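You operate a simulated robot arm through the tools that you are given. There is no shell and no other tool. Be economical: measure what you need, move in short steps, check, and stop when the job is done.

You run a simulated robot arm. Do the job below in one go: nothing can be reset, and whatever is moved stays where it is left.

TASK
Unlock the grey case and set out both power banks.
Fine: turn the lock dial to the number on the lock code card and free the latch; the teal power bank goes in the green bay, the white one in the purple bay; the lid stays open. Set down upright: what you pick out.

It is judged by the outcome, as a careful person would: the job done as asked, and still so three seconds after it is handed in. It fails if anything else is knocked over, pushed out of place, dropped, spilled or broken. A push-on lid holds only when it is set on centred and level and pressed home; a screw cap is set on level and turned clockwise until tight.

THE ROBOT
A 6-joint arm with a fingered hand, fixed in place. Base frame: the origin is at the foot of the arm, x ahead of it, y to its left, z up. Readings come in mm, rad, newtons and seconds.
With the tool pointing down near the work surface it reaches from about 320 to 820 mm from the base axis. Its first joint turns from -2.897 to 2.897 rad. Payload 4 kg.
The TCP is the grasp point between the finger pads, 26 mm short of the fingertips. In the tool frame z runs along the fingers and y along their closing line. Largest opening 132 mm; the body of the gripper starts 73 mm behind the TCP. The gripper is a hand of 5 fingers: y runs from the thumb to the fingers, the wrist lies at [0, 0, -239] in the tool frame.
Orientation is told as [roll, pitch, yaw] about the base's x, y, z axes, in that order, counted from this pose: with the fingers straight down and closing along the base's y, the tool's x points along the base's -x, its y along +y and its z along -z.

THE INTERFACE
- The arm moves only by the tool nudge_tool. Its argument "steps" is a list of rows, each a list of 6 numbers: the shift along the base's x, y, z in mm, then the turn, a rotation vector about the base's x, y, z in rad. In form: [[x, y, z, wx, wy, wz], ...]. A call has 1 to 12 rows; each row is the pose to reach, as a shift and turn from the pose commanded when the call began. Each row takes 0.2 s and may step no farther than 50 mm and 0.15 rad from the row before; otherwise, the whole call is refused. Where a pose cannot be reached the arm comes as near as it can. A force on the tool above 90 N (or 10 N above the force at the start of the call, whichever is more), or a blocked arm, ends the call early, and 0.2 s more pass. In this call time passes only in rows, and 0.2 s behind the last. The reply holds the time, the measured pose of the TCP, the force on the tool along the base axes, the opening and the grip force, in the units named above and with some noise, with the torque about the TCP (base axes, N m) and any sound that the robot's microphone picked up, and new pictures: "show" is both (left out), scene, wrist or none.
- Cameras (640 x 400 px; columns grow to the right, rows downward): "scene" is fixed at [399.4, -499.7, 1580.7]; the picture's right is [0.92, 0.39, 0.00], its down [0.37, -0.88, -0.32] and it looks along [-0.12, 0.29, -0.95] (base axes); focal length 214 px, centre (320, 200). "wrist" rides on the gripper at [84, 2, -97] in the tool frame; the picture's right is [-0.02, 1.00, 0.00], its down [-0.75, -0.02, -0.66] and it looks along [-0.66, -0.01, 0.75] (tool axes); focal length 270 px, centre (320, 200). There is no depth. A picture from a camera that has moved, and an enlarged one, comes with that camera's place and axes in the base frame and with its lens.
- move_fingers(finger1, finger2, finger3, finger4, thumb_bend): sets how far each is bent, from 0 (flat) to 1 (curled in); at 0.3 the hand is open as for a grip, at 0.7 the pads meet at the TCP. One left out holds its place. A second passes; each finger stops where it meets its share of the squeeze, and holds until it gets a number again. It is the only way to open and close the hand. It gives what a move gives, with no picture; readings hold the bend of each and the force on the fingers (four entries, about 0 where the hand has none), thumb and palm.
- enlarge(camera, box): a new picture of the part [left, top, right, bottom] of that camera's present view, enlarged. It takes no simulated time.
- hand_in(): hands the job in; it is judged then, once.

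Go step by step. Nothing tells you positions but the pictures and the camera data: compare them with the known pose of the tool, close in by small moves and look again before you grip or let go. The budget is 120 turns and 200 pictures, counting those below and the enlarged ones. Unless the task says otherwise, let go and move clear before handing in, and close with one line.

The tools are called after "Request:" as name(argument=value, ...) on one line, values as JSON. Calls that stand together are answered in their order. nudge_tool: Moves the arm, as the interface text tells. Its arguments: {"type":"object","properties":{"steps":{"type":"array","items":{"type":"array","items":{"type":"number"}}},"show":{"type":"string","enum":["both","scene","wrist","none"]}},"required":["steps"]} The other tools are called the same way: move_fingers (finger1, finger2, finger3, finger4, thumb_bend) moves the fingers one by one; enlarge (camera, box) takes an enlarged picture of a part of a camera's view; hand_in () hands the job in.

At the start:

```text
clock: 0.0
ee_pos: [336.2, -316.1, 1271.3]
orientation: [-0.001, -0.003, 0.0]
ft_force: [0.7, 0.0, 1.0]
wrist_torque: [-0.02, -0.01, -0.02]
finger_gap: 132.0
grasp_force: 0.0
shape: jaw
bend: [0.3, 0.3, 0.3, 0.3, 0.3]
finger forces: [0.0, 0.0, 0.0, 0.0, 0.1, 0.1]
```

scene: 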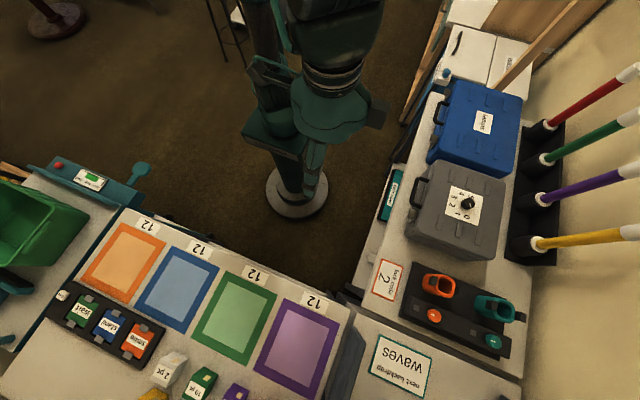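
wrist: 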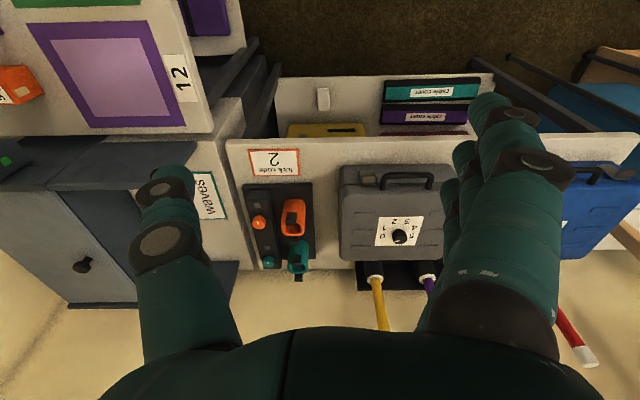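

I see a grey case with a dial on its lid, and a lock code card that seems to read 2. I'll enlarge the case, the card and the bays before moving.

Request:
enlarge(camera="scene", box=[360, 140, 540, 310])

Request:
enlarge(camera="scene", box=[40, 200, 360, 400])

Request:
enlarge(camera="wrist", box=[230, 130, 480, 286])

```text
2.35 times, centred on (450, 225) of scene
camera zoom: at [399.4, -499.7, 1580.7], right [0.92, 0.39, 0.0], down [0.37, -0.88, -0.32], along [-0.12, 0.29, -0.95], focal length 505 px, centre (14, 141)
```

zoom: 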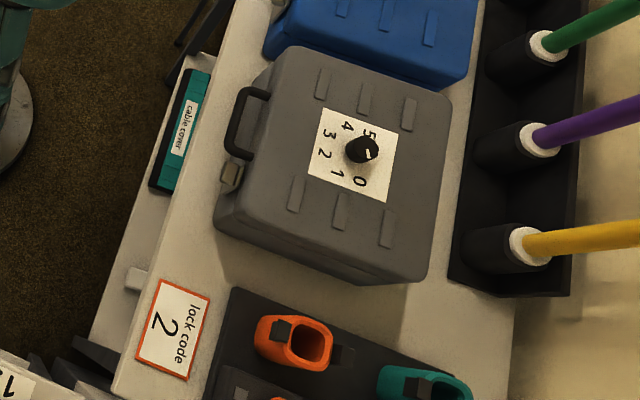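

```text
2.00 times, centred on (200, 300) of scene
camera zoom: at [399.4, -499.7, 1580.7], right [0.92, 0.39, 0.0], down [0.37, -0.88, -0.32], along [-0.12, 0.29, -0.95], focal length 429 px, centre (560, 0)
```

zoom: 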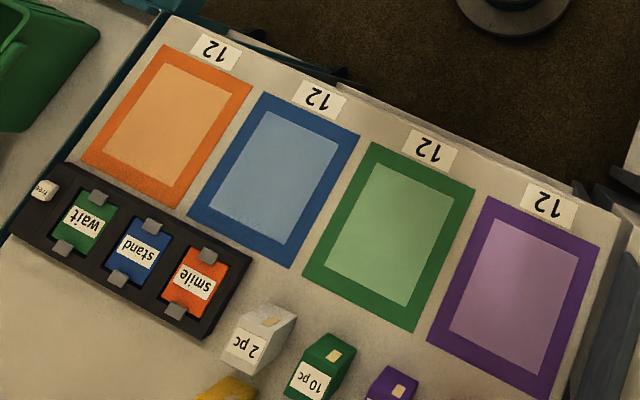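

```text
2.56 times, centred on (355, 208) of wrist
camera zoom: at [252.7, -316.0, 1368.1], right [0.02, 1.0, 0.0], down [0.75, -0.02, 0.66], along [0.66, -0.01, -0.75], focal length 692 px, centre (230, 180)
```

zoom: 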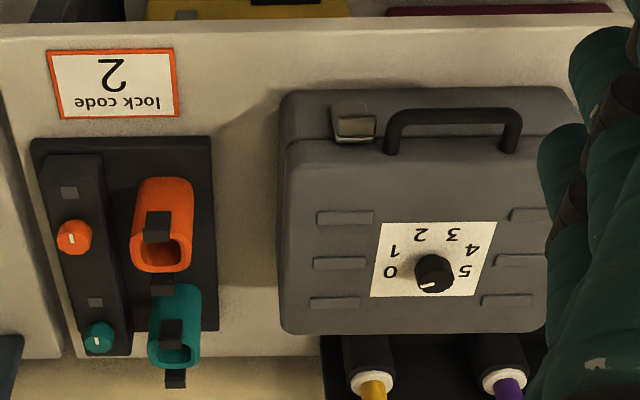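

The dial sits near (750, -133, 938), the tabletop is at about z 759, and the code is 2. I'll move in for a closer look at the dial and latch.

Request:
nudge_tool(steps=[[35, 20, -24, 0, 0, 0], [70, 40, -48, 0, 0, 0], [105, 60, -72, 0, 0, 0], [145, 80, -96, 0, 0, 0], [184, 96, -121, 0, 0, 0]], show="wrist")

```text
refused: row 4 steps farther than a row can; nothing moved
```

The last step was just over the limit, so I'll split the same path into more rows.

Request:
nudge_tool(steps=[[30, 16, -20, 0, 0, 0], [60, 32, -40, 0, 0, 0], [90, 48, -60, 0, 0, 0], [120, 64, -80, 0, 0, 0], [150, 80, -100, 0, 0, 0], [184, 96, -121, 0, 0, 0]], show="wrist")

```text
clock: 1.4
ee_pos: [520.8, -221.1, 1148.0]
orientation: [0.002, 0.0, -0.001]
ft_force: [-0.5, 0.1, 0.8]
wrist_torque: [-0.01, 0.02, 0.03]
finger_gap: 131.5
grasp_force: 0.0
shape: jaw
bend: [0.3, 0.3, 0.3, 0.3, 0.3]
finger forces: [0.1, 0.1, 0.1, 0.0, 0.0, 0.1]
camera wrist: at [436.3, -219.8, 1245.2], right [0.02, 1.0, 0.0], down [0.75, -0.02, 0.66], along [0.66, -0.01, -0.75], focal length 270 px, centre (320, 200)
```

wrist: 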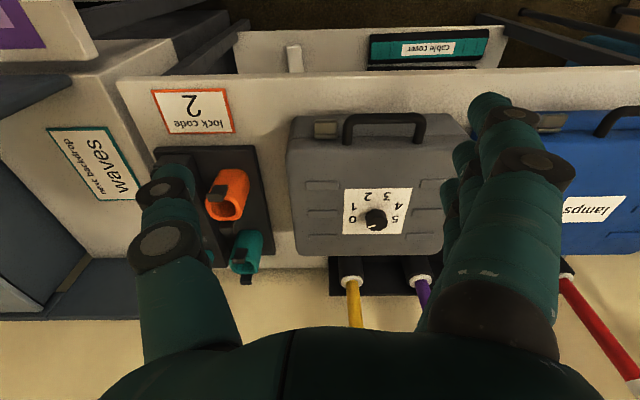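

Request:
enlarge(camera="wrist", box=[325, 170, 425, 245])

Request:
enlarge(camera="wrist", box=[270, 100, 470, 260])

```text
5.33 times, centred on (375, 208) of wrist
camera zoom: at [436.3, -219.8, 1245.2], right [0.02, 1.0, 0.0], down [0.75, -0.02, 0.66], along [0.66, -0.01, -0.75], focal length 1442 px, centre (27, 160)
```

zoom: 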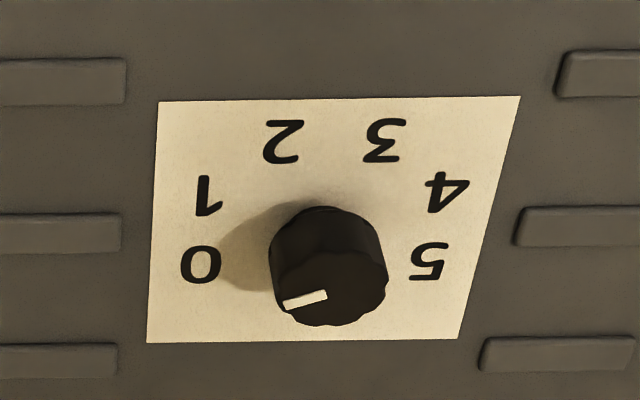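

```text
2.50 times, centred on (370, 180) of wrist
camera zoom: at [436.3, -219.8, 1245.2], right [0.02, 1.0, 0.0], down [0.75, -0.02, 0.66], along [0.66, -0.01, -0.75], focal length 676 px, centre (195, 250)
```

zoom: 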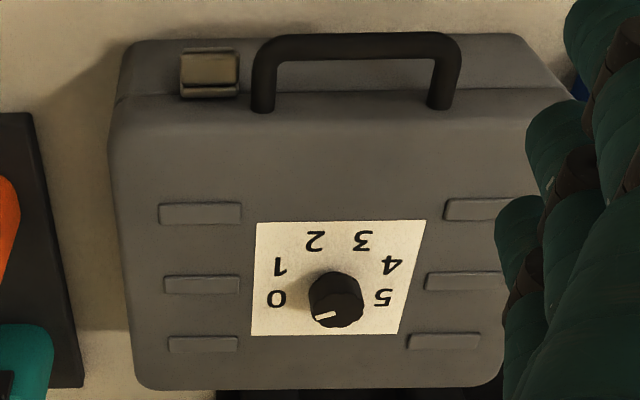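

The dial's pointer is at 0, and reaching 2 means turning about 80° clockwise seen from above. I'll move above the dial with the hand pre-rotated by +0.7 rad.

Request:
nudge_tool(steps=[[38, 15, -15, 0, 0, 0.12], [76, 30, -30, 0, 0, 0.24], [114, 45, -45, 0, 0, 0.36], [152, 60, -60, 0, 0, 0.48], [190, 74, -75, 0, 0, 0.6], [225, 88, -88, 0, 0, 0.7]])

```text
clock: 2.8
ee_pos: [746.2, -134.4, 1062.2]
orientation: [-0.001, 0.0, 0.702]
ft_force: [-0.2, -0.1, 1.0]
wrist_torque: [0.0, 0.01, 0.02]
finger_gap: 131.6
grasp_force: 0.0
shape: jaw
bend: [0.3, 0.3, 0.3, 0.3, 0.3]
finger forces: [0.0, 0.0, 0.0, 0.0, 0.0, 0.1]
camera wrist: at [681.3, -186.9, 1161.0], right [-0.63, 0.78, 0.0], down [0.58, 0.47, 0.66], along [0.51, 0.41, -0.75], focal length 270 px, centre (320, 200)
```

scene: 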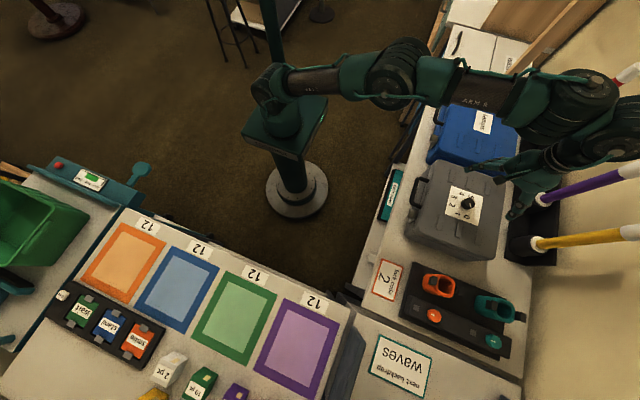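
wrist: 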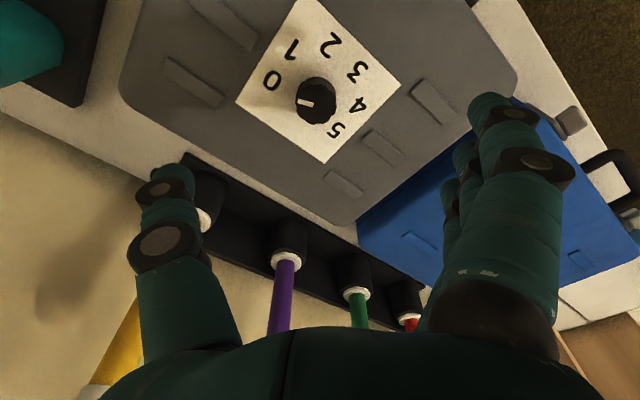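

The knob lies about 5 mm ahead of the TCP in x and is nearly under it. I'll descend to just above it.

Request:
nudge_tool(steps=[[5, 0, -35, 0, 0, 0], [5, 0, -70, 0, 0, 0]], show="wrist")

Request:
enlarge(camera="scene", box=[400, 120, 560, 280])

```text
clock: 3.4
ee_pos: [754.3, -133.8, 992.0]
orientation: [0.001, -0.001, 0.702]
ft_force: [-0.2, -0.3, -0.1]
wrist_torque: [0.02, -0.01, 0.02]
finger_gap: 132.0
grasp_force: 0.1
shape: jaw
bend: [0.3, 0.3, 0.3, 0.3, 0.3]
finger forces: [0.1, 0.1, 0.0, 0.1, 0.0, 0.0]
camera wrist: at [687.5, -187.8, 1089.4], right [-0.63, 0.78, 0.0], down [0.59, 0.47, 0.66], along [0.51, 0.41, -0.75], focal length 270 px, centre (320, 200)
```

wrist: 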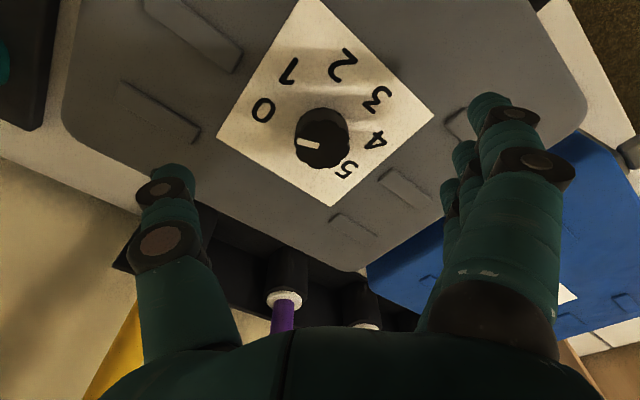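

```text
2.50 times, centred on (480, 200) of scene
camera zoom: at [399.4, -499.7, 1580.7], right [0.92, 0.39, 0.0], down [0.37, -0.88, -0.32], along [-0.12, 0.29, -0.95], focal length 536 px, centre (-80, 200)
```

zoom: 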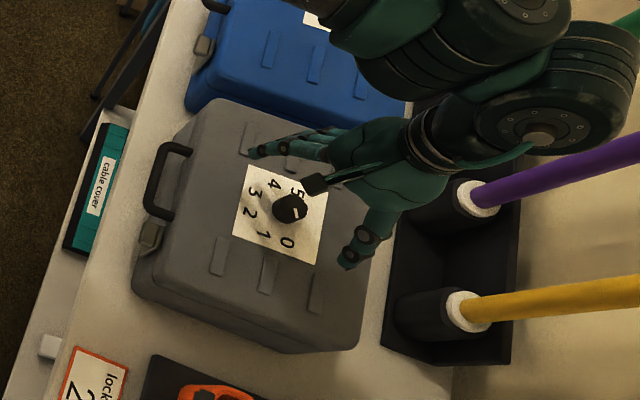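

Alignment looks good, with the knob at about (755, -132). I'll lower a bit more and check.

Request:
nudge_tool(steps=[[1, 1, -20, 0, 0, 0], [1, 1, -34, 0, 0, 0]], show="wrist")

Request:
enlarge(camera="scene", box=[430, 150, 530, 230])

```text
clock: 4.0
ee_pos: [750.7, -133.1, 956.9]
orientation: [0.002, -0.001, 0.7]
ft_force: [0.2, 0.9, -0.4]
wrist_torque: [0.01, 0.02, 0.0]
finger_gap: 131.9
grasp_force: 0.2
shape: jaw
bend: [0.3, 0.3, 0.3, 0.3, 0.3]
finger forces: [0.0, 0.1, 0.1, 0.1, 0.0, 0.0]
camera wrist: at [686.1, -187.1, 1054.9], right [-0.63, 0.78, 0.0], down [0.59, 0.47, 0.66], along [0.51, 0.41, -0.75], focal length 270 px, centre (320, 200)
```

wrist: 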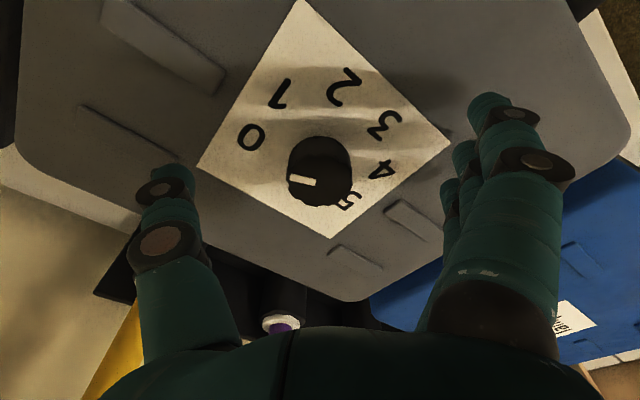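

```text
5.00 times, centred on (480, 190) of scene
camera zoom: at [399.4, -499.7, 1580.7], right [0.92, 0.39, 0.0], down [0.37, -0.88, -0.32], along [-0.12, 0.29, -0.95], focal length 1072 px, centre (-480, 250)
```

zoom: 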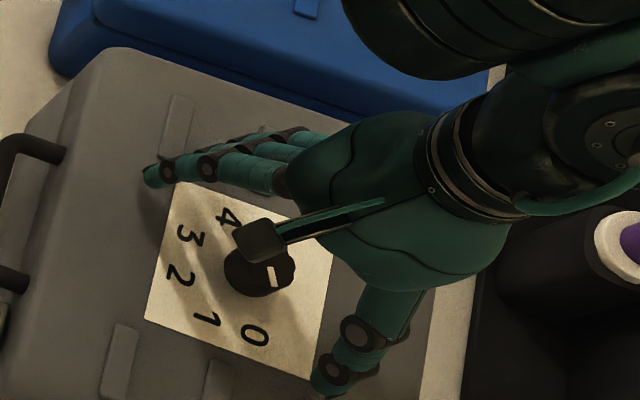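

The knob top is at about z 938, so the lid is around 915. I'll lower 7 mm and begin closing fingers 2 and 3 with the thumb.

Request:
nudge_tool(steps=[[0, 0, -7, 0, 0, 0]], show="none")

Request:
move_fingers(finger1=0.3, finger2=0.5, finger3=0.5, finger4=0.3, thumb_bend=0.5)

Request:
enlarge(camera="wrist", box=[140, 40, 520, 278])

Request:
enlarge(camera="scene", box=[430, 150, 530, 230])

```text
clock: 4.4
ee_pos: [752.6, -132.9, 950.6]
orientation: [-0.001, 0.001, 0.701]
ft_force: [0.6, 0.5, 0.3]
wrist_torque: [0.0, -0.01, 0.0]
finger_gap: 131.9
grasp_force: 0.1
shape: jaw
bend: [0.3, 0.3, 0.3, 0.3, 0.3]
finger forces: [0.0, 0.0, 0.0, 0.1, 0.0, 0.0]
```

```text
clock: 5.4
ee_pos: [751.6, -132.6, 952.0]
orientation: [-0.001, -0.002, 0.7]
ft_force: [-0.4, 1.1, 22.4]
wrist_torque: [0.26, 0.19, -0.01]
finger_gap: 110.0
grasp_force: 11.3
shape: fingers
bend: [0.3, 0.48, 0.48, 0.3, 0.49]
finger forces: [0.0, 7.2, 7.2, 0.0, 8.2, 0.0]
```

```text
1.68 times, centred on (330, 159) of wrist
camera zoom: at [685.9, -186.7, 1049.8], right [-0.63, 0.78, 0.0], down [0.58, 0.47, 0.66], along [0.51, 0.41, -0.75], focal length 454 px, centre (303, 269)
```

zoom: 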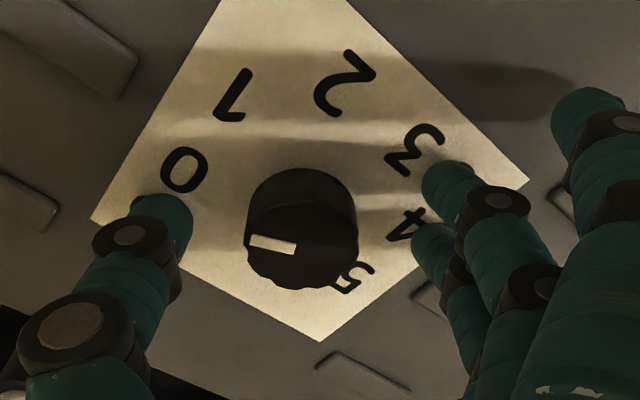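

```text
5.00 times, centred on (480, 190) of scene
camera zoom: at [399.4, -499.7, 1580.7], right [0.92, 0.39, 0.0], down [0.37, -0.88, -0.32], along [-0.12, 0.29, -0.95], focal length 1072 px, centre (-480, 250)
```

zoom: 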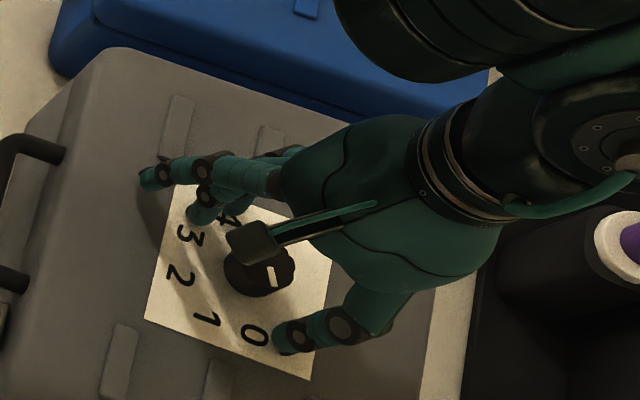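

The fingertips swing lower as they curl and touched the lid. I'll raise 8 mm and continue closing.

Request:
nudge_tool(steps=[[0, 0, 8, 0, 0, 0]], show="none")

Request:
move_fingers(finger2=0.58, finger3=0.58, thumb_bend=0.58)

Request:
enlarge(camera="wrist", box=[140, 40, 520, 278])

```text
clock: 5.8
ee_pos: [750.1, -133.0, 957.0]
orientation: [0.003, 0.003, 0.699]
ft_force: [-1.1, -0.2, 0.4]
wrist_torque: [0.03, -0.01, -0.02]
finger_gap: 107.5
grasp_force: 0.0
shape: fingers
bend: [0.3, 0.5, 0.5, 0.3, 0.5]
finger forces: [0.0, 0.0, 0.1, 0.1, 0.0, 0.0]
```

```text
clock: 6.8
ee_pos: [751.6, -131.9, 958.9]
orientation: [0.002, -0.001, 0.701]
ft_force: [0.7, -1.0, 0.0]
wrist_torque: [0.03, -0.02, 0.0]
finger_gap: 96.0
grasp_force: 0.1
shape: fingers
bend: [0.3, 0.57, 0.57, 0.3, 0.57]
finger forces: [0.0, 0.0, 0.0, 0.0, 0.1, 0.1]
```

```text
1.68 times, centred on (330, 159) of wrist
camera zoom: at [686.1, -186.3, 1055.9], right [-0.63, 0.78, 0.0], down [0.59, 0.47, 0.66], along [0.51, 0.41, -0.75], focal length 454 px, centre (303, 269)
```

zoom: 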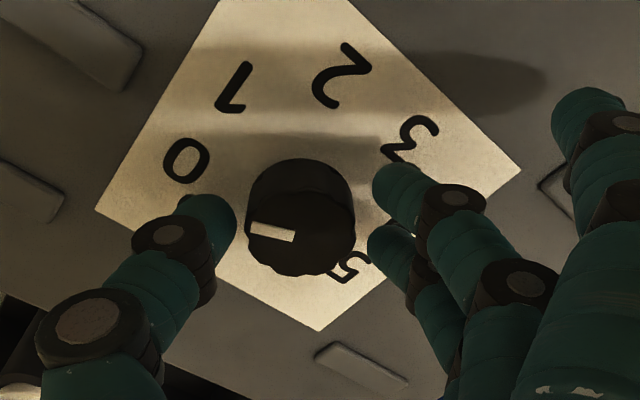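

The fingers clear the lid and are closing on the knob. I'll close to a grip.

Request:
move_fingers(finger2=0.75, finger3=0.75, thumb_bend=0.75)

Request:
enlarge(camera="wrist", box=[140, 40, 520, 278])

```text
clock: 7.8
ee_pos: [750.3, -132.4, 957.2]
orientation: [-0.001, 0.0, 0.699]
ft_force: [3.3, -2.5, -8.2]
wrist_torque: [0.02, -0.03, -0.01]
finger_gap: 89.2
grasp_force: 16.4
shape: fingers
bend: [0.3, 0.64, 0.66, 0.3, 0.65]
finger forces: [0.1, 7.9, 7.6, 0.0, 18.1, 0.0]
```

```text
1.68 times, centred on (330, 159) of wrist
camera zoom: at [686.2, -186.4, 1055.5], right [-0.63, 0.78, 0.0], down [0.59, 0.47, 0.66], along [0.51, 0.41, -0.75], focal length 454 px, centre (303, 269)
```

zoom: 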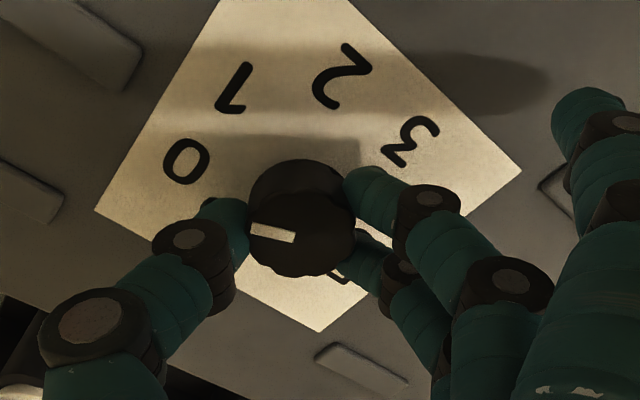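

The knob is gripped. I'll turn it clockwise by 1.4 rad.

Request:
nudge_tool(steps=[[0, 0, 0, 0, 0, -0.12], [0, 0, 0, 0, 0, -0.24], [0, 0, 0, 0, 0, -0.36], [0, 0, 0, 0, 0, -0.48], [0, 0, 0, 0, 0, -0.6], [0, 0, 0, 0, 0, -0.72], [0, 0, 0, 0, 0, -0.84], [0, 0, 0, 0, 0, -0.96], [0, 0, 0, 0, 0, -1.08], [0, 0, 0, 0, 0, -1.2], [0, 0, 0, 0, 0, -1.3], [0, 0, 0, 0, 0, -1.4]], show="wrist")

Request:
enlarge(camera="scene", box=[430, 150, 530, 230])

```text
clock: 10.4
ee_pos: [752.4, -134.2, 958.2]
orientation: [0.001, 0.0, -0.706]
ft_force: [11.9, -23.4, -7.1]
wrist_torque: [-0.47, -0.25, 0.06]
finger_gap: 90.8
grasp_force: 18.2
shape: fingers
bend: [0.3, 0.65, 0.67, 0.3, 0.65]
finger forces: [0.1, 5.3, 10.1, 0.0, 22.0, 0.1]
camera wrist: at [689.6, -78.1, 1055.5], right [0.66, 0.75, 0.0], down [0.56, -0.5, 0.66], along [0.49, -0.44, -0.75], focal length 270 px, centre (320, 200)
```

wrist: 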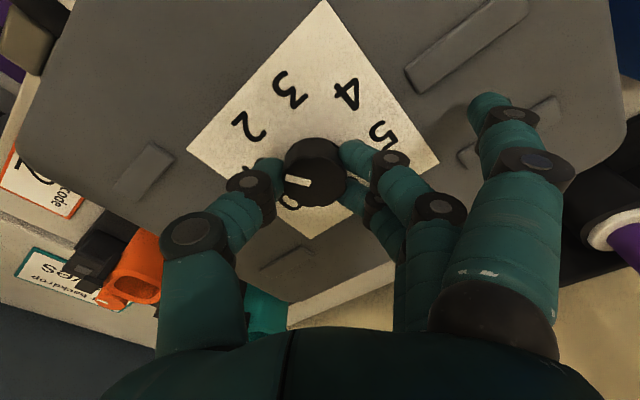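

```text
5.00 times, centred on (480, 190) of scene
camera zoom: at [399.4, -499.7, 1580.7], right [0.92, 0.39, 0.0], down [0.37, -0.88, -0.32], along [-0.12, 0.29, -0.95], focal length 1072 px, centre (-480, 250)
```

zoom: 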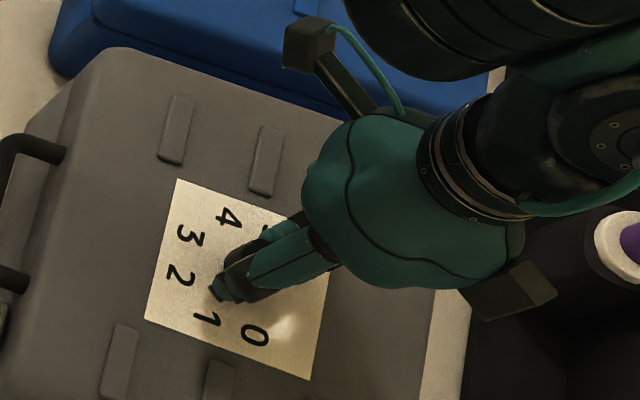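

The knob turned with the hand. I'll enlarge to check the pointer against the 2.

Request:
enlarge(camera="wrist", box=[220, 60, 420, 240])

```text
2.22 times, centred on (320, 150) of wrist
camera zoom: at [689.6, -78.1, 1055.5], right [0.66, 0.75, 0.0], down [0.56, -0.5, 0.66], along [0.49, -0.44, -0.75], focal length 601 px, centre (320, 311)
```

zoom: 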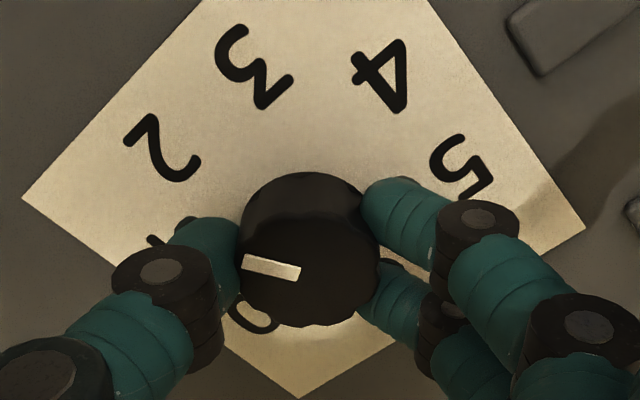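

The pointer looks about 15–20° short of 2. I'll turn a bit more.

Request:
nudge_tool(steps=[[0, 0, 0, 0, 0, -0.13], [0, 0, 0, 0, 0, -0.26]], show="none")

Request:
enlarge(camera="wrist", box=[220, 60, 420, 240])

```text
clock: 11.0
ee_pos: [752.6, -134.1, 958.3]
orientation: [-0.001, 0.0, -0.964]
ft_force: [15.1, -30.9, -2.3]
wrist_torque: [-0.63, -0.29, 0.13]
finger_gap: 90.8
grasp_force: 20.9
shape: fingers
bend: [0.3, 0.65, 0.67, 0.3, 0.65]
finger forces: [0.0, 5.4, 15.4, 0.0, 20.6, 0.0]
```

```text
2.22 times, centred on (320, 150) of wrist
camera zoom: at [705.6, -63.8, 1055.3], right [0.83, 0.55, 0.0], down [0.42, -0.63, 0.66], along [0.36, -0.55, -0.75], focal length 601 px, centre (320, 311)
```

zoom: 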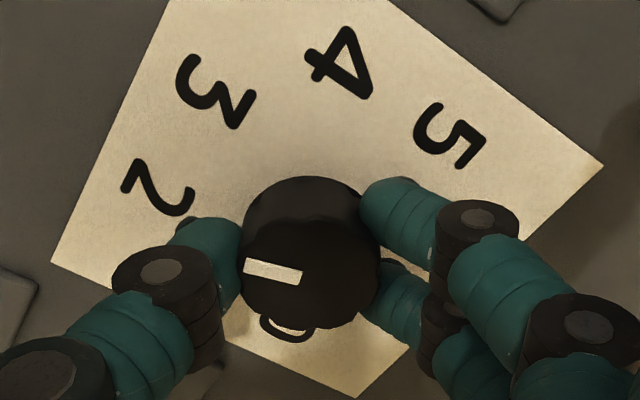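

The pointer is nearly at 2. I'll nudge a bit more, then release and look from an unobstructed view.

Request:
nudge_tool(steps=[[0, 0, 0, 0, 0, -0.08]], show="none")

Request:
move_fingers(finger2=0.52, finger3=0.52, thumb_bend=0.52)

Request:
nudge_tool(steps=[[0, 0, 40, 0, 0, 0], [0, 0, 80, 0, 0, 0]], show="none")

Request:
enlarge(camera="wrist", box=[240, 20, 400, 150])

Request:
enlarge(camera="scene", box=[430, 150, 530, 230])

```text
clock: 11.4
ee_pos: [751.8, -133.4, 957.9]
orientation: [0.002, -0.002, -1.043]
ft_force: [13.1, -33.3, -1.3]
wrist_torque: [-0.7, -0.28, 0.08]
finger_gap: 91.2
grasp_force: 21.8
shape: fingers
bend: [0.3, 0.66, 0.67, 0.3, 0.65]
finger forces: [0.1, 5.1, 17.1, 0.0, 21.0, 0.0]
```

```text
clock: 12.4
ee_pos: [752.2, -130.9, 957.3]
orientation: [-0.001, 0.001, -1.039]
ft_force: [0.5, -0.9, 0.1]
wrist_torque: [-0.02, 0.01, -0.02]
finger_gap: 103.0
grasp_force: 0.1
shape: fingers
bend: [0.3, 0.52, 0.52, 0.3, 0.52]
finger forces: [0.0, 0.0, 0.0, 0.1, 0.0, 0.0]
```

```text
clock: 13.0
ee_pos: [752.7, -131.6, 1037.5]
orientation: [-0.001, 0.001, -1.04]
ft_force: [-0.1, 0.2, 0.9]
wrist_torque: [-0.02, 0.01, -0.01]
finger_gap: 103.0
grasp_force: 0.2
shape: fingers
bend: [0.3, 0.52, 0.52, 0.3, 0.52]
finger forces: [0.1, 0.0, 0.0, 0.1, 0.0, 0.1]
```

```text
3.08 times, centred on (320, 85) of wrist
camera zoom: at [711.6, -58.4, 1135.5], right [0.87, 0.49, 0.0], down [0.37, -0.66, 0.66], along [0.32, -0.57, -0.75], focal length 832 px, centre (320, 554)
```

zoom: 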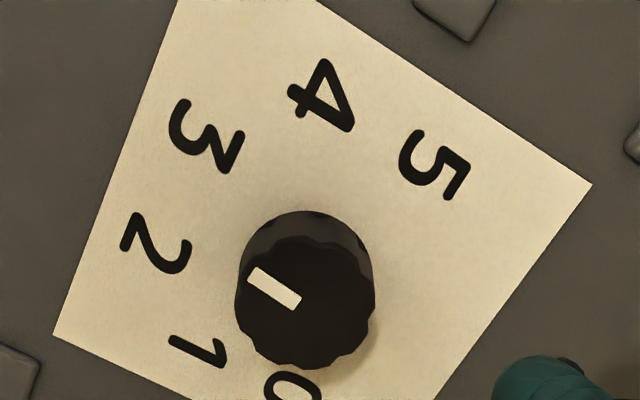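

```text
5.00 times, centred on (480, 190) of scene
camera zoom: at [399.4, -499.7, 1580.7], right [0.92, 0.39, 0.0], down [0.37, -0.88, -0.32], along [-0.12, 0.29, -0.95], focal length 1072 px, centre (-480, 250)
```

zoom: 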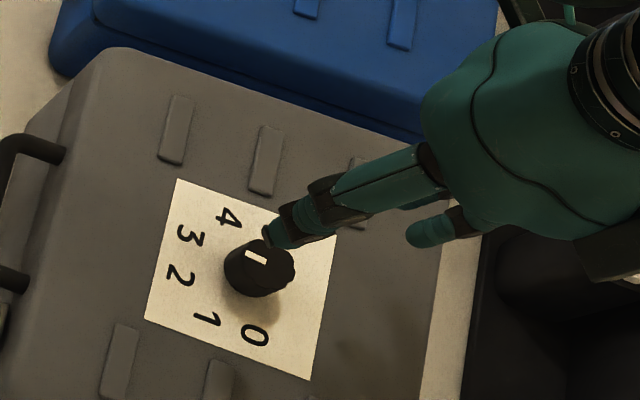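

On release the knob has moved past 2, and the pointer now sits near 2.5. I'll recentre by 4 mm in y and regrip to turn back.

Request:
nudge_tool(steps=[[0, -4, -40, 0, 0, 0], [0, -4, -79, 0, 0, 0]], show="none")

Request:
enlarge(camera="wrist", box=[220, 60, 420, 240])

Request:
move_fingers(finger2=0.62, finger3=0.62, thumb_bend=0.62)

Request:
move_fingers(finger2=0.75, finger3=0.75, thumb_bend=0.75)

Request:
enlarge(camera="wrist", box=[220, 60, 420, 240])

```text
clock: 13.6
ee_pos: [751.6, -135.9, 960.0]
orientation: [0.0, -0.001, -1.041]
ft_force: [0.4, 0.4, 0.0]
wrist_torque: [0.03, -0.01, -0.01]
finger_gap: 103.0
grasp_force: 0.0
shape: fingers
bend: [0.3, 0.52, 0.52, 0.3, 0.52]
finger forces: [0.0, 0.1, 0.1, 0.1, 0.1, 0.0]
```

```text
2.22 times, centred on (320, 150) of wrist
camera zoom: at [711.5, -62.8, 1057.9], right [0.87, 0.49, 0.0], down [0.37, -0.66, 0.66], along [0.32, -0.57, -0.75], focal length 601 px, centre (320, 311)
```

zoom: 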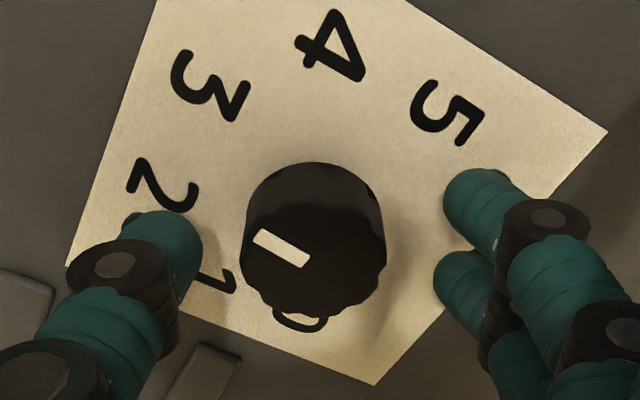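

```text
clock: 14.6
ee_pos: [753.2, -136.8, 960.2]
orientation: [0.001, -0.001, -1.039]
ft_force: [-2.1, -1.7, -0.9]
wrist_torque: [-0.03, 0.02, 0.01]
finger_gap: 91.1
grasp_force: 1.1
shape: fingers
bend: [0.3, 0.62, 0.62, 0.3, 0.61]
finger forces: [0.1, 0.1, 0.1, 0.0, 2.8, 0.0]
```

```text
clock: 15.6
ee_pos: [752.4, -135.4, 960.7]
orientation: [0.0, 0.0, -1.042]
ft_force: [-1.3, -3.1, -4.5]
wrist_torque: [-0.07, 0.03, 0.03]
finger_gap: 89.7
grasp_force: 17.4
shape: fingers
bend: [0.3, 0.64, 0.67, 0.3, 0.65]
finger forces: [0.0, 8.8, 7.8, 0.0, 18.6, 0.0]
```

```text
2.22 times, centred on (320, 150) of wrist
camera zoom: at [711.6, -62.8, 1057.7], right [0.87, 0.49, 0.0], down [0.37, -0.66, 0.66], along [0.32, -0.57, -0.75], focal length 601 px, centre (320, 311)
```

zoom: 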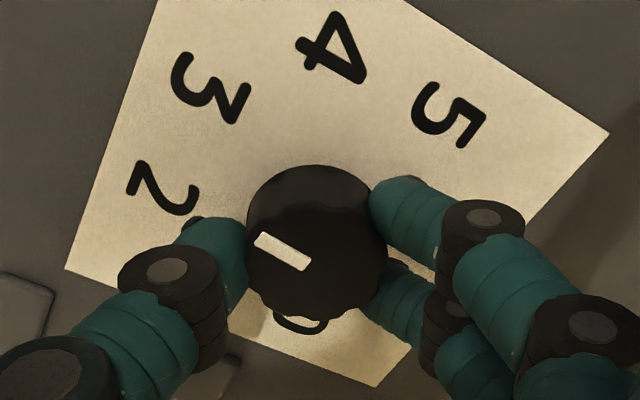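

The grip is now balanced, with the pointer about 18° past 2. I'll turn back 0.33 rad.

Request:
nudge_tool(steps=[[0, 0, 0, 0, 0, 0.11], [0, 0, 0, 0, 0, 0.22], [0, 0, 0, 0, 0, 0.33]], show="none")

Request:
move_fingers(finger2=0.62, finger3=0.62, thumb_bend=0.6)

Request:
move_fingers(finger2=0.5, finger3=0.5, thumb_bend=0.5)

Request:
nudge_tool(steps=[[0, 0, 40, 0, 0, 0], [0, 0, 80, 0, 0, 0]], show="none")

Request:
enlarge(camera="wrist", box=[240, 20, 400, 150])

```text
clock: 16.4
ee_pos: [752.2, -137.0, 960.4]
orientation: [-0.002, -0.002, -0.707]
ft_force: [-1.9, 2.7, -4.6]
wrist_torque: [0.16, -0.03, -0.03]
finger_gap: 89.0
grasp_force: 16.4
shape: fingers
bend: [0.3, 0.64, 0.67, 0.3, 0.65]
finger forces: [0.1, 10.1, 7.8, 0.1, 15.8, 0.1]
```

```text
clock: 17.4
ee_pos: [753.3, -136.2, 960.5]
orientation: [0.001, 0.0, -0.71]
ft_force: [0.7, 0.2, 0.6]
wrist_torque: [-0.01, 0.0, -0.01]
finger_gap: 91.3
grasp_force: 0.4
shape: fingers
bend: [0.3, 0.61, 0.62, 0.3, 0.6]
finger forces: [0.0, 0.6, 0.1, 0.0, 0.3, 0.0]
```

```text
clock: 18.4
ee_pos: [751.4, -136.1, 959.3]
orientation: [0.0, 0.0, -0.709]
ft_force: [0.1, 0.0, -0.7]
wrist_torque: [0.0, 0.01, -0.03]
finger_gap: 106.3
grasp_force: 0.0
shape: fingers
bend: [0.3, 0.5, 0.5, 0.3, 0.5]
finger forces: [0.0, 0.0, 0.1, 0.0, 0.1, 0.0]
```

```text
clock: 19.0
ee_pos: [753.6, -136.1, 1038.5]
orientation: [-0.002, 0.002, -0.71]
ft_force: [1.2, -0.2, -0.4]
wrist_torque: [0.04, -0.02, 0.01]
finger_gap: 106.1
grasp_force: 0.1
shape: fingers
bend: [0.3, 0.5, 0.5, 0.3, 0.5]
finger forces: [0.0, 0.1, 0.0, 0.0, 0.0, 0.0]
```

```text
3.08 times, centred on (320, 85) of wrist
camera zoom: at [691.3, -80.8, 1136.2], right [0.67, 0.74, 0.0], down [0.56, -0.5, 0.66], along [0.49, -0.44, -0.75], focal length 832 px, centre (320, 554)
```

zoom: 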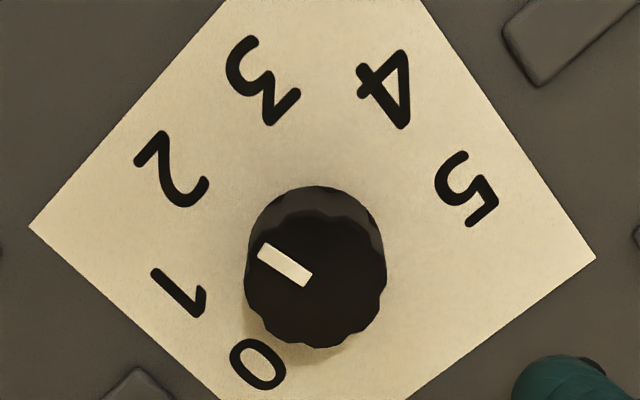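

The pointer now reads 2, within a few degrees. I'll reset the hand and move in front of the case to inspect the latch.

Request:
nudge_tool(steps=[[-40, -13, 8, 0, 0, 0.12], [-80, -26, 8, 0, 0, 0.24], [-120, -39, 8, 0, 0, 0.36], [-160, -52, 8, 0, 0, 0.48], [-200, -65, 8, 0, 0, 0.6], [-240, -79, 8, 0, 0, 0.71]], show="none")

Request:
nudge_tool(steps=[[0, 0, -10, 0, -0.15, 0], [0, 0, -20, 0, -0.3, 0], [0, 0, -30, 0, -0.45, 0], [0, 0, -40, 0, -0.6, 0]], show="wrist")

```text
clock: 20.4
ee_pos: [516.6, -213.9, 1045.7]
orientation: [-0.001, -0.001, 0.001]
ft_force: [0.5, -0.1, -0.3]
wrist_torque: [0.05, 0.0, -0.03]
finger_gap: 106.6
grasp_force: 0.1
shape: fingers
bend: [0.3, 0.5, 0.5, 0.3, 0.5]
finger forces: [0.0, 0.0, 0.0, 0.0, 0.0, 0.0]
```

```text
clock: 21.4
ee_pos: [512.3, -216.3, 1005.2]
orientation: [-0.001, -0.602, 0.0]
ft_force: [-0.5, 0.6, 0.5]
wrist_torque: [0.01, 0.03, 0.01]
finger_gap: 106.3
grasp_force: 0.0
shape: fingers
bend: [0.3, 0.5, 0.5, 0.3, 0.5]
finger forces: [0.1, 0.0, 0.0, 0.0, 0.0, 0.0]
camera wrist: at [388.4, -214.2, 1038.7], right [0.02, 1.0, 0.01], down [0.25, -0.02, 0.97], along [0.97, -0.01, -0.25], focal length 270 px, centre (320, 200)
```

wrist: 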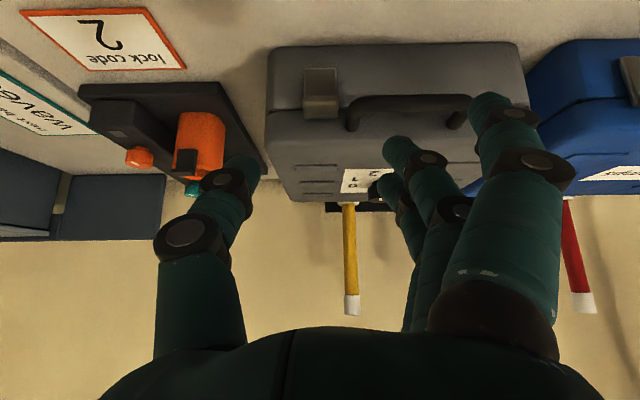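

Request:
enlarge(camera="wrist", box=[260, 40, 400, 140])

Request:
enlarge(camera="scene", box=[395, 160, 475, 240])

```text
4.00 times, centred on (330, 90) of wrist
camera zoom: at [388.4, -214.2, 1038.7], right [0.02, 1.0, 0.01], down [0.25, -0.02, 0.97], along [0.97, -0.01, -0.25], focal length 1081 px, centre (280, 640)
```

zoom: 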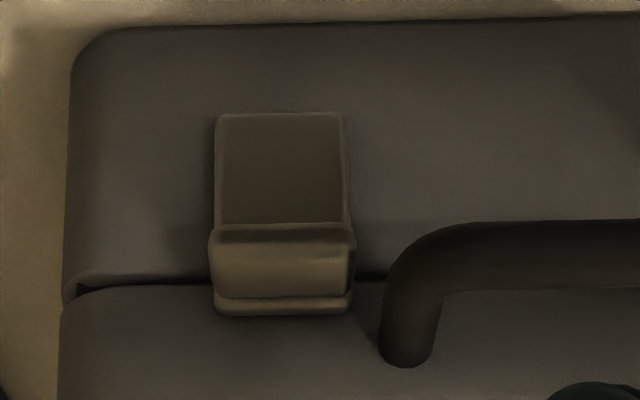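

```text
5.00 times, centred on (435, 200) of scene
camera zoom: at [399.4, -499.7, 1580.7], right [0.92, 0.39, 0.0], down [0.37, -0.88, -0.32], along [-0.12, 0.29, -0.95], focal length 1072 px, centre (-255, 200)
```

zoom: 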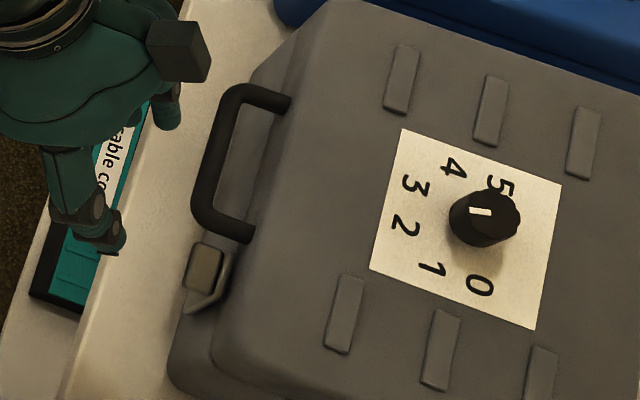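

The latch is a plate with a nub on its upper part, at about (608, -215, 890), and the handle is attached to the lid. I want a closer side view before pushing anything.

Request:
nudge_tool(steps=[[4, -13, -18, 0, 0, 0.14], [8, -26, -36, 0, 0, 0.28], [13, -39, -54, 0, 0, 0.42], [17, -52, -72, 0, 0, 0.56], [22, -64, -88, 0, 0, 0.7]], show="wrist")

Request:
enlarge(camera="wrist", box=[240, 110, 440, 260])

```text
clock: 22.6
ee_pos: [531.8, -276.0, 917.8]
orientation: [-0.002, -0.6, 0.703]
ft_force: [-0.5, 0.9, -0.7]
wrist_torque: [-0.03, 0.0, 0.0]
finger_gap: 106.3
grasp_force: 0.1
shape: fingers
bend: [0.3, 0.5, 0.5, 0.3, 0.5]
finger forces: [0.1, 0.1, 0.0, 0.0, 0.0, 0.1]
camera wrist: at [436.0, -356.2, 950.6], right [-0.63, 0.77, 0.01], down [0.2, 0.15, 0.97], along [0.75, 0.62, -0.25], focal length 270 px, centre (320, 200)
```

wrist: 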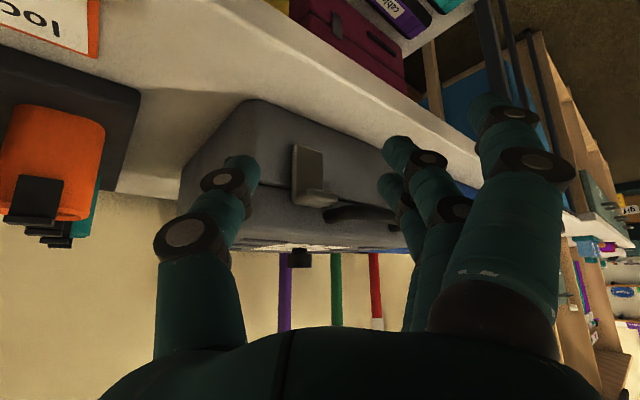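

```text
2.67 times, centred on (340, 185) of wrist
camera zoom: at [436.0, -356.2, 950.6], right [-0.63, 0.77, 0.01], down [0.2, 0.15, 0.97], along [0.75, 0.62, -0.25], focal length 721 px, centre (267, 240)
```

zoom: 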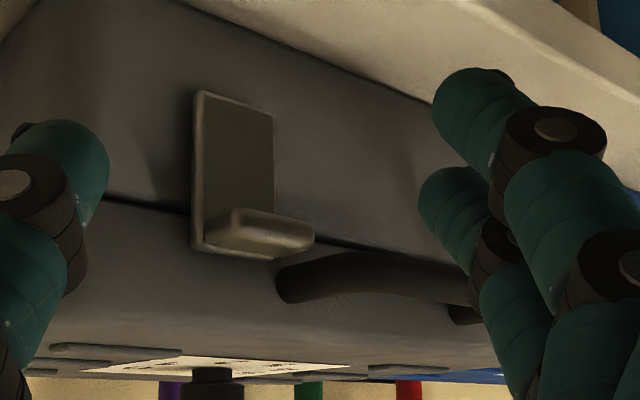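

Now it's clear: a ledge sticks out from the latch's top edge, so pushing down on it should flip it open. I'll reorient so the thumb is on the robot side and lower than the fingers, to press on the ledge.

Request:
nudge_tool(steps=[[0, 10, 25, 0, 0, -0.14], [0, 20, 50, 0, 0, -0.28], [5, 32, 75, 0, 0, -0.42], [15, 45, 100, 0, 0, -0.56], [28, 58, 125, 0, 0, -0.7]], show="none")

Request:
nudge_tool(steps=[[0, 0, 0, 0.0806, 0, -0.1178], [0, 0, 0, 0.1612, 0, -0.2356], [0, 0, 0, 0.2418, 0, -0.3534], [0, 0, 0, 0.3224, 0, -0.4712], [0, 0, 0, 0.403, 0, -0.589], [0, 0, 0, 0.4836, 0, -0.7068], [0, 0, 0, 0.5642, 0, -0.8246], [0, 0, 0, 0.6448, 0, -0.9424], [0, 0, 0, 0.7254, 0, -1.0602], [0, 0, 0, 0.806, 0, -1.178], [0, 0, 0, 0.887, 0, -1.296]], show="both")

Request:
move_fingers(finger1=0.2, finger2=0.2, finger3=0.2, finger4=0.2, thumb_bend=0.5)

```text
clock: 23.8
ee_pos: [560.5, -223.0, 1046.8]
orientation: [0.002, -0.6, -0.004]
ft_force: [0.0, 0.4, -0.6]
wrist_torque: [-0.01, 0.01, -0.06]
finger_gap: 106.1
grasp_force: 0.0
shape: fingers
bend: [0.3, 0.5, 0.5, 0.3, 0.5]
finger forces: [0.0, 0.0, 0.1, 0.0, 0.1, 0.0]
```

```text
clock: 26.2
ee_pos: [561.4, -220.2, 1045.5]
orientation: [0.6, 0.003, -1.573]
ft_force: [0.2, -0.2, -0.9]
wrist_torque: [0.01, 0.03, -0.02]
finger_gap: 106.3
grasp_force: 0.1
shape: fingers
bend: [0.3, 0.5, 0.5, 0.3, 0.5]
finger forces: [0.1, 0.1, 0.1, 0.1, 0.0, 0.0]
camera wrist: at [509.0, -137.5, 1126.3], right [0.83, -0.02, 0.56], down [-0.39, -0.75, 0.53], along [0.41, -0.66, -0.63], focal length 270 px, centre (320, 200)
```

scene: 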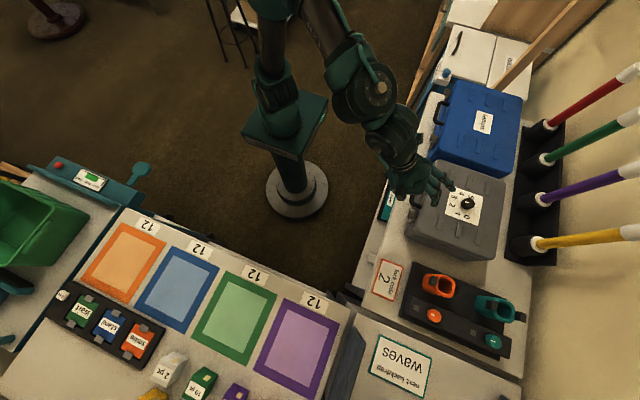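
wrist: 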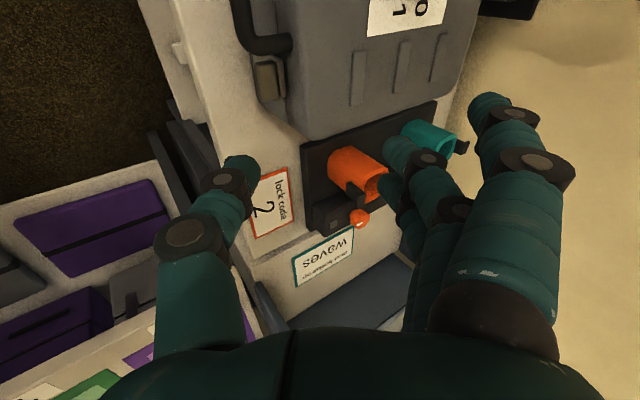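

```text
clock: 27.2
ee_pos: [562.4, -221.9, 1045.0]
orientation: [0.6, -0.001, -1.572]
ft_force: [-0.2, 0.1, 0.1]
wrist_torque: [0.03, -0.08, -0.01]
finger_gap: 116.6
grasp_force: 0.0
shape: fingers
bend: [0.2, 0.2, 0.2, 0.2, 0.5]
finger forces: [0.0, 0.1, 0.1, 0.0, 0.1, 0.1]
```

The geometry works. I'll bring the thumb tip just above the ledge.

Request:
nudge_tool(steps=[[20, 2, -25, 0, 0, 0], [40, 4, -50, 0, 0, 0], [56, 5, -72, 0, 0, 0]], show="wrist")

Request:
enlarge(camera="wrist", box=[150, 80, 330, 220])

Request:
enlarge(camera="scene", box=[390, 160, 470, 240])

```text
clock: 28.0
ee_pos: [616.1, -215.3, 975.4]
orientation: [0.6, 0.0, -1.571]
ft_force: [0.5, 0.8, 0.6]
wrist_torque: [0.0, 0.04, -0.01]
finger_gap: 116.8
grasp_force: 0.1
shape: fingers
bend: [0.2, 0.2, 0.2, 0.2, 0.5]
finger forces: [0.0, 0.0, 0.0, 0.1, 0.0, 0.1]
camera wrist: at [563.6, -131.1, 1056.1], right [0.83, -0.02, 0.56], down [-0.38, -0.75, 0.53], along [0.41, -0.66, -0.63], focal length 270 px, centre (320, 200)
```

wrist: 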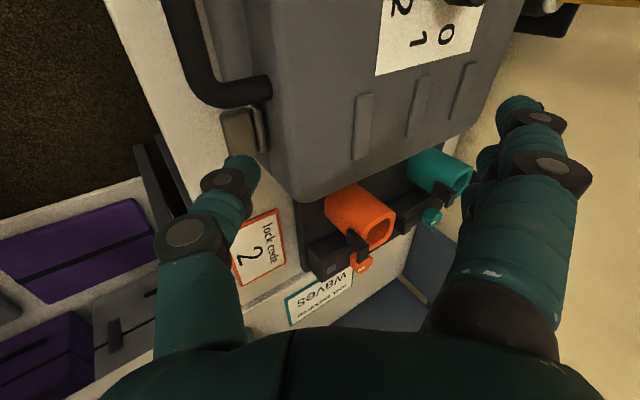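

```text
2.86 times, centred on (240, 150) of wrist
camera zoom: at [563.6, -131.1, 1056.1], right [0.83, -0.02, 0.56], down [-0.38, -0.75, 0.53], along [0.41, -0.66, -0.63], focal length 772 px, centre (549, 343)
```

zoom: 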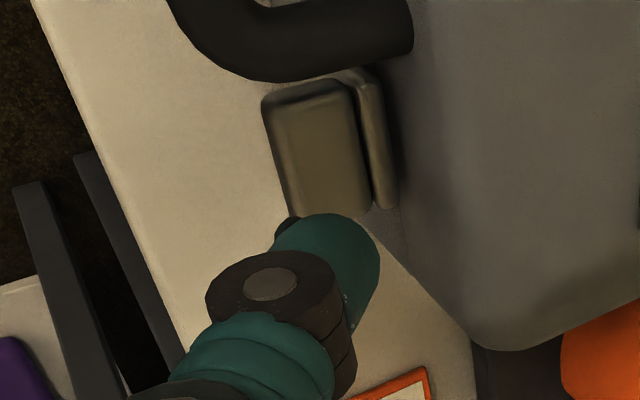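

```text
5.00 times, centred on (430, 200) of scene
camera zoom: at [399.4, -499.7, 1580.7], right [0.92, 0.39, 0.0], down [0.37, -0.88, -0.32], along [-0.12, 0.29, -0.95], focal length 1072 px, centre (-230, 200)
```

zoom: 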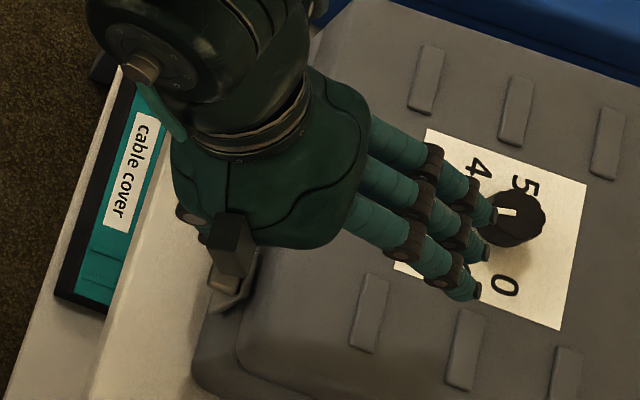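

The thumb tip is about 10–20 mm above the ledge and slightly to its -y side. I'll shift a little and press down in small steps.

Request:
nudge_tool(steps=[[3, 4, -6, 0, 0, 0], [3, 4, -12, 0, 0, 0], [3, 4, -18, 0, 0, 0], [3, 4, -24, 0, 0, 0]], show="none")

Request:
enlarge(camera="wrist", box=[150, 80, 330, 220])

```text
clock: 29.0
ee_pos: [620.8, -212.7, 948.7]
orientation: [0.6, 0.0, -1.572]
ft_force: [0.6, -0.1, 0.3]
wrist_torque: [0.0, 0.0, 0.02]
finger_gap: 116.5
grasp_force: 0.0
shape: fingers
bend: [0.2, 0.2, 0.2, 0.2, 0.5]
finger forces: [0.0, 0.0, 0.0, 0.0, 0.1, 0.1]
```

```text
2.86 times, centred on (240, 150) of wrist
camera zoom: at [568.1, -128.6, 1029.9], right [0.83, -0.02, 0.56], down [-0.38, -0.75, 0.53], along [0.41, -0.66, -0.63], focal length 772 px, centre (549, 343)
```

zoom: 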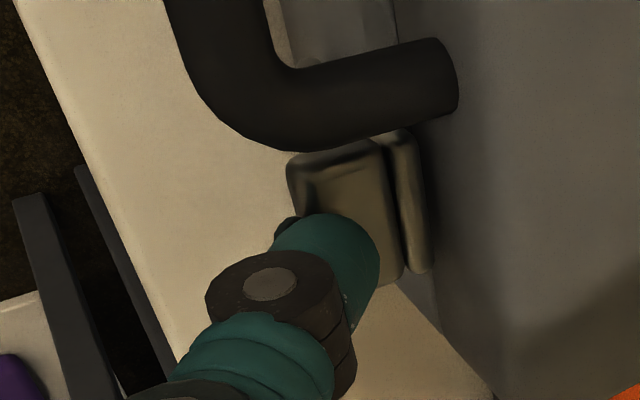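

No contact yet, but the thumb is now over the ledge. I'll keep going down in small steps.

Request:
nudge_tool(steps=[[0, 0, -4, 0, 0, 0], [0, 0, -8, 0, 0, 0], [0, 0, -12, 0, 0, 0]], show="none")

Request:
enlarge(camera="wrist", box=[150, 80, 330, 220])

```text
clock: 29.7
ee_pos: [622.0, -211.7, 947.5]
orientation: [0.611, -0.004, -1.567]
ft_force: [-21.9, 7.8, 37.2]
wrist_torque: [0.38, 1.96, -0.18]
finger_gap: 117.7
grasp_force: 25.0
shape: fingers
bend: [0.2, 0.2, 0.2, 0.2, 0.52]
finger forces: [0.1, 0.0, 0.1, 0.0, 50.5, 0.1]
stopped in row 3: the force on the tool passed its limit at 98 N (the readings are from after the stop); the commanded pose is now the measured one
```

```text
2.86 times, centred on (240, 150) of wrist
camera zoom: at [568.2, -128.3, 1028.6], right [0.82, -0.02, 0.57], down [-0.39, -0.75, 0.53], along [0.42, -0.66, -0.62], focal length 772 px, centre (549, 343)
```

zoom: 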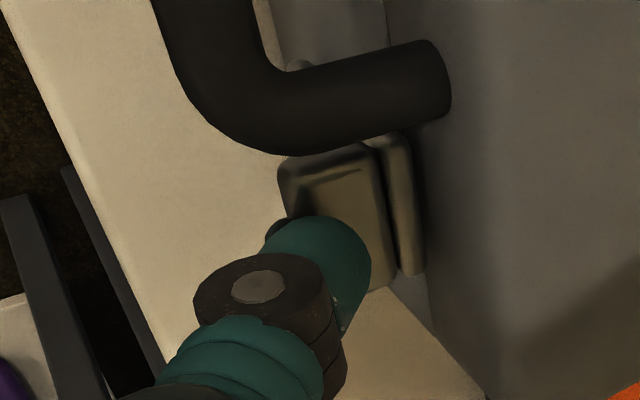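

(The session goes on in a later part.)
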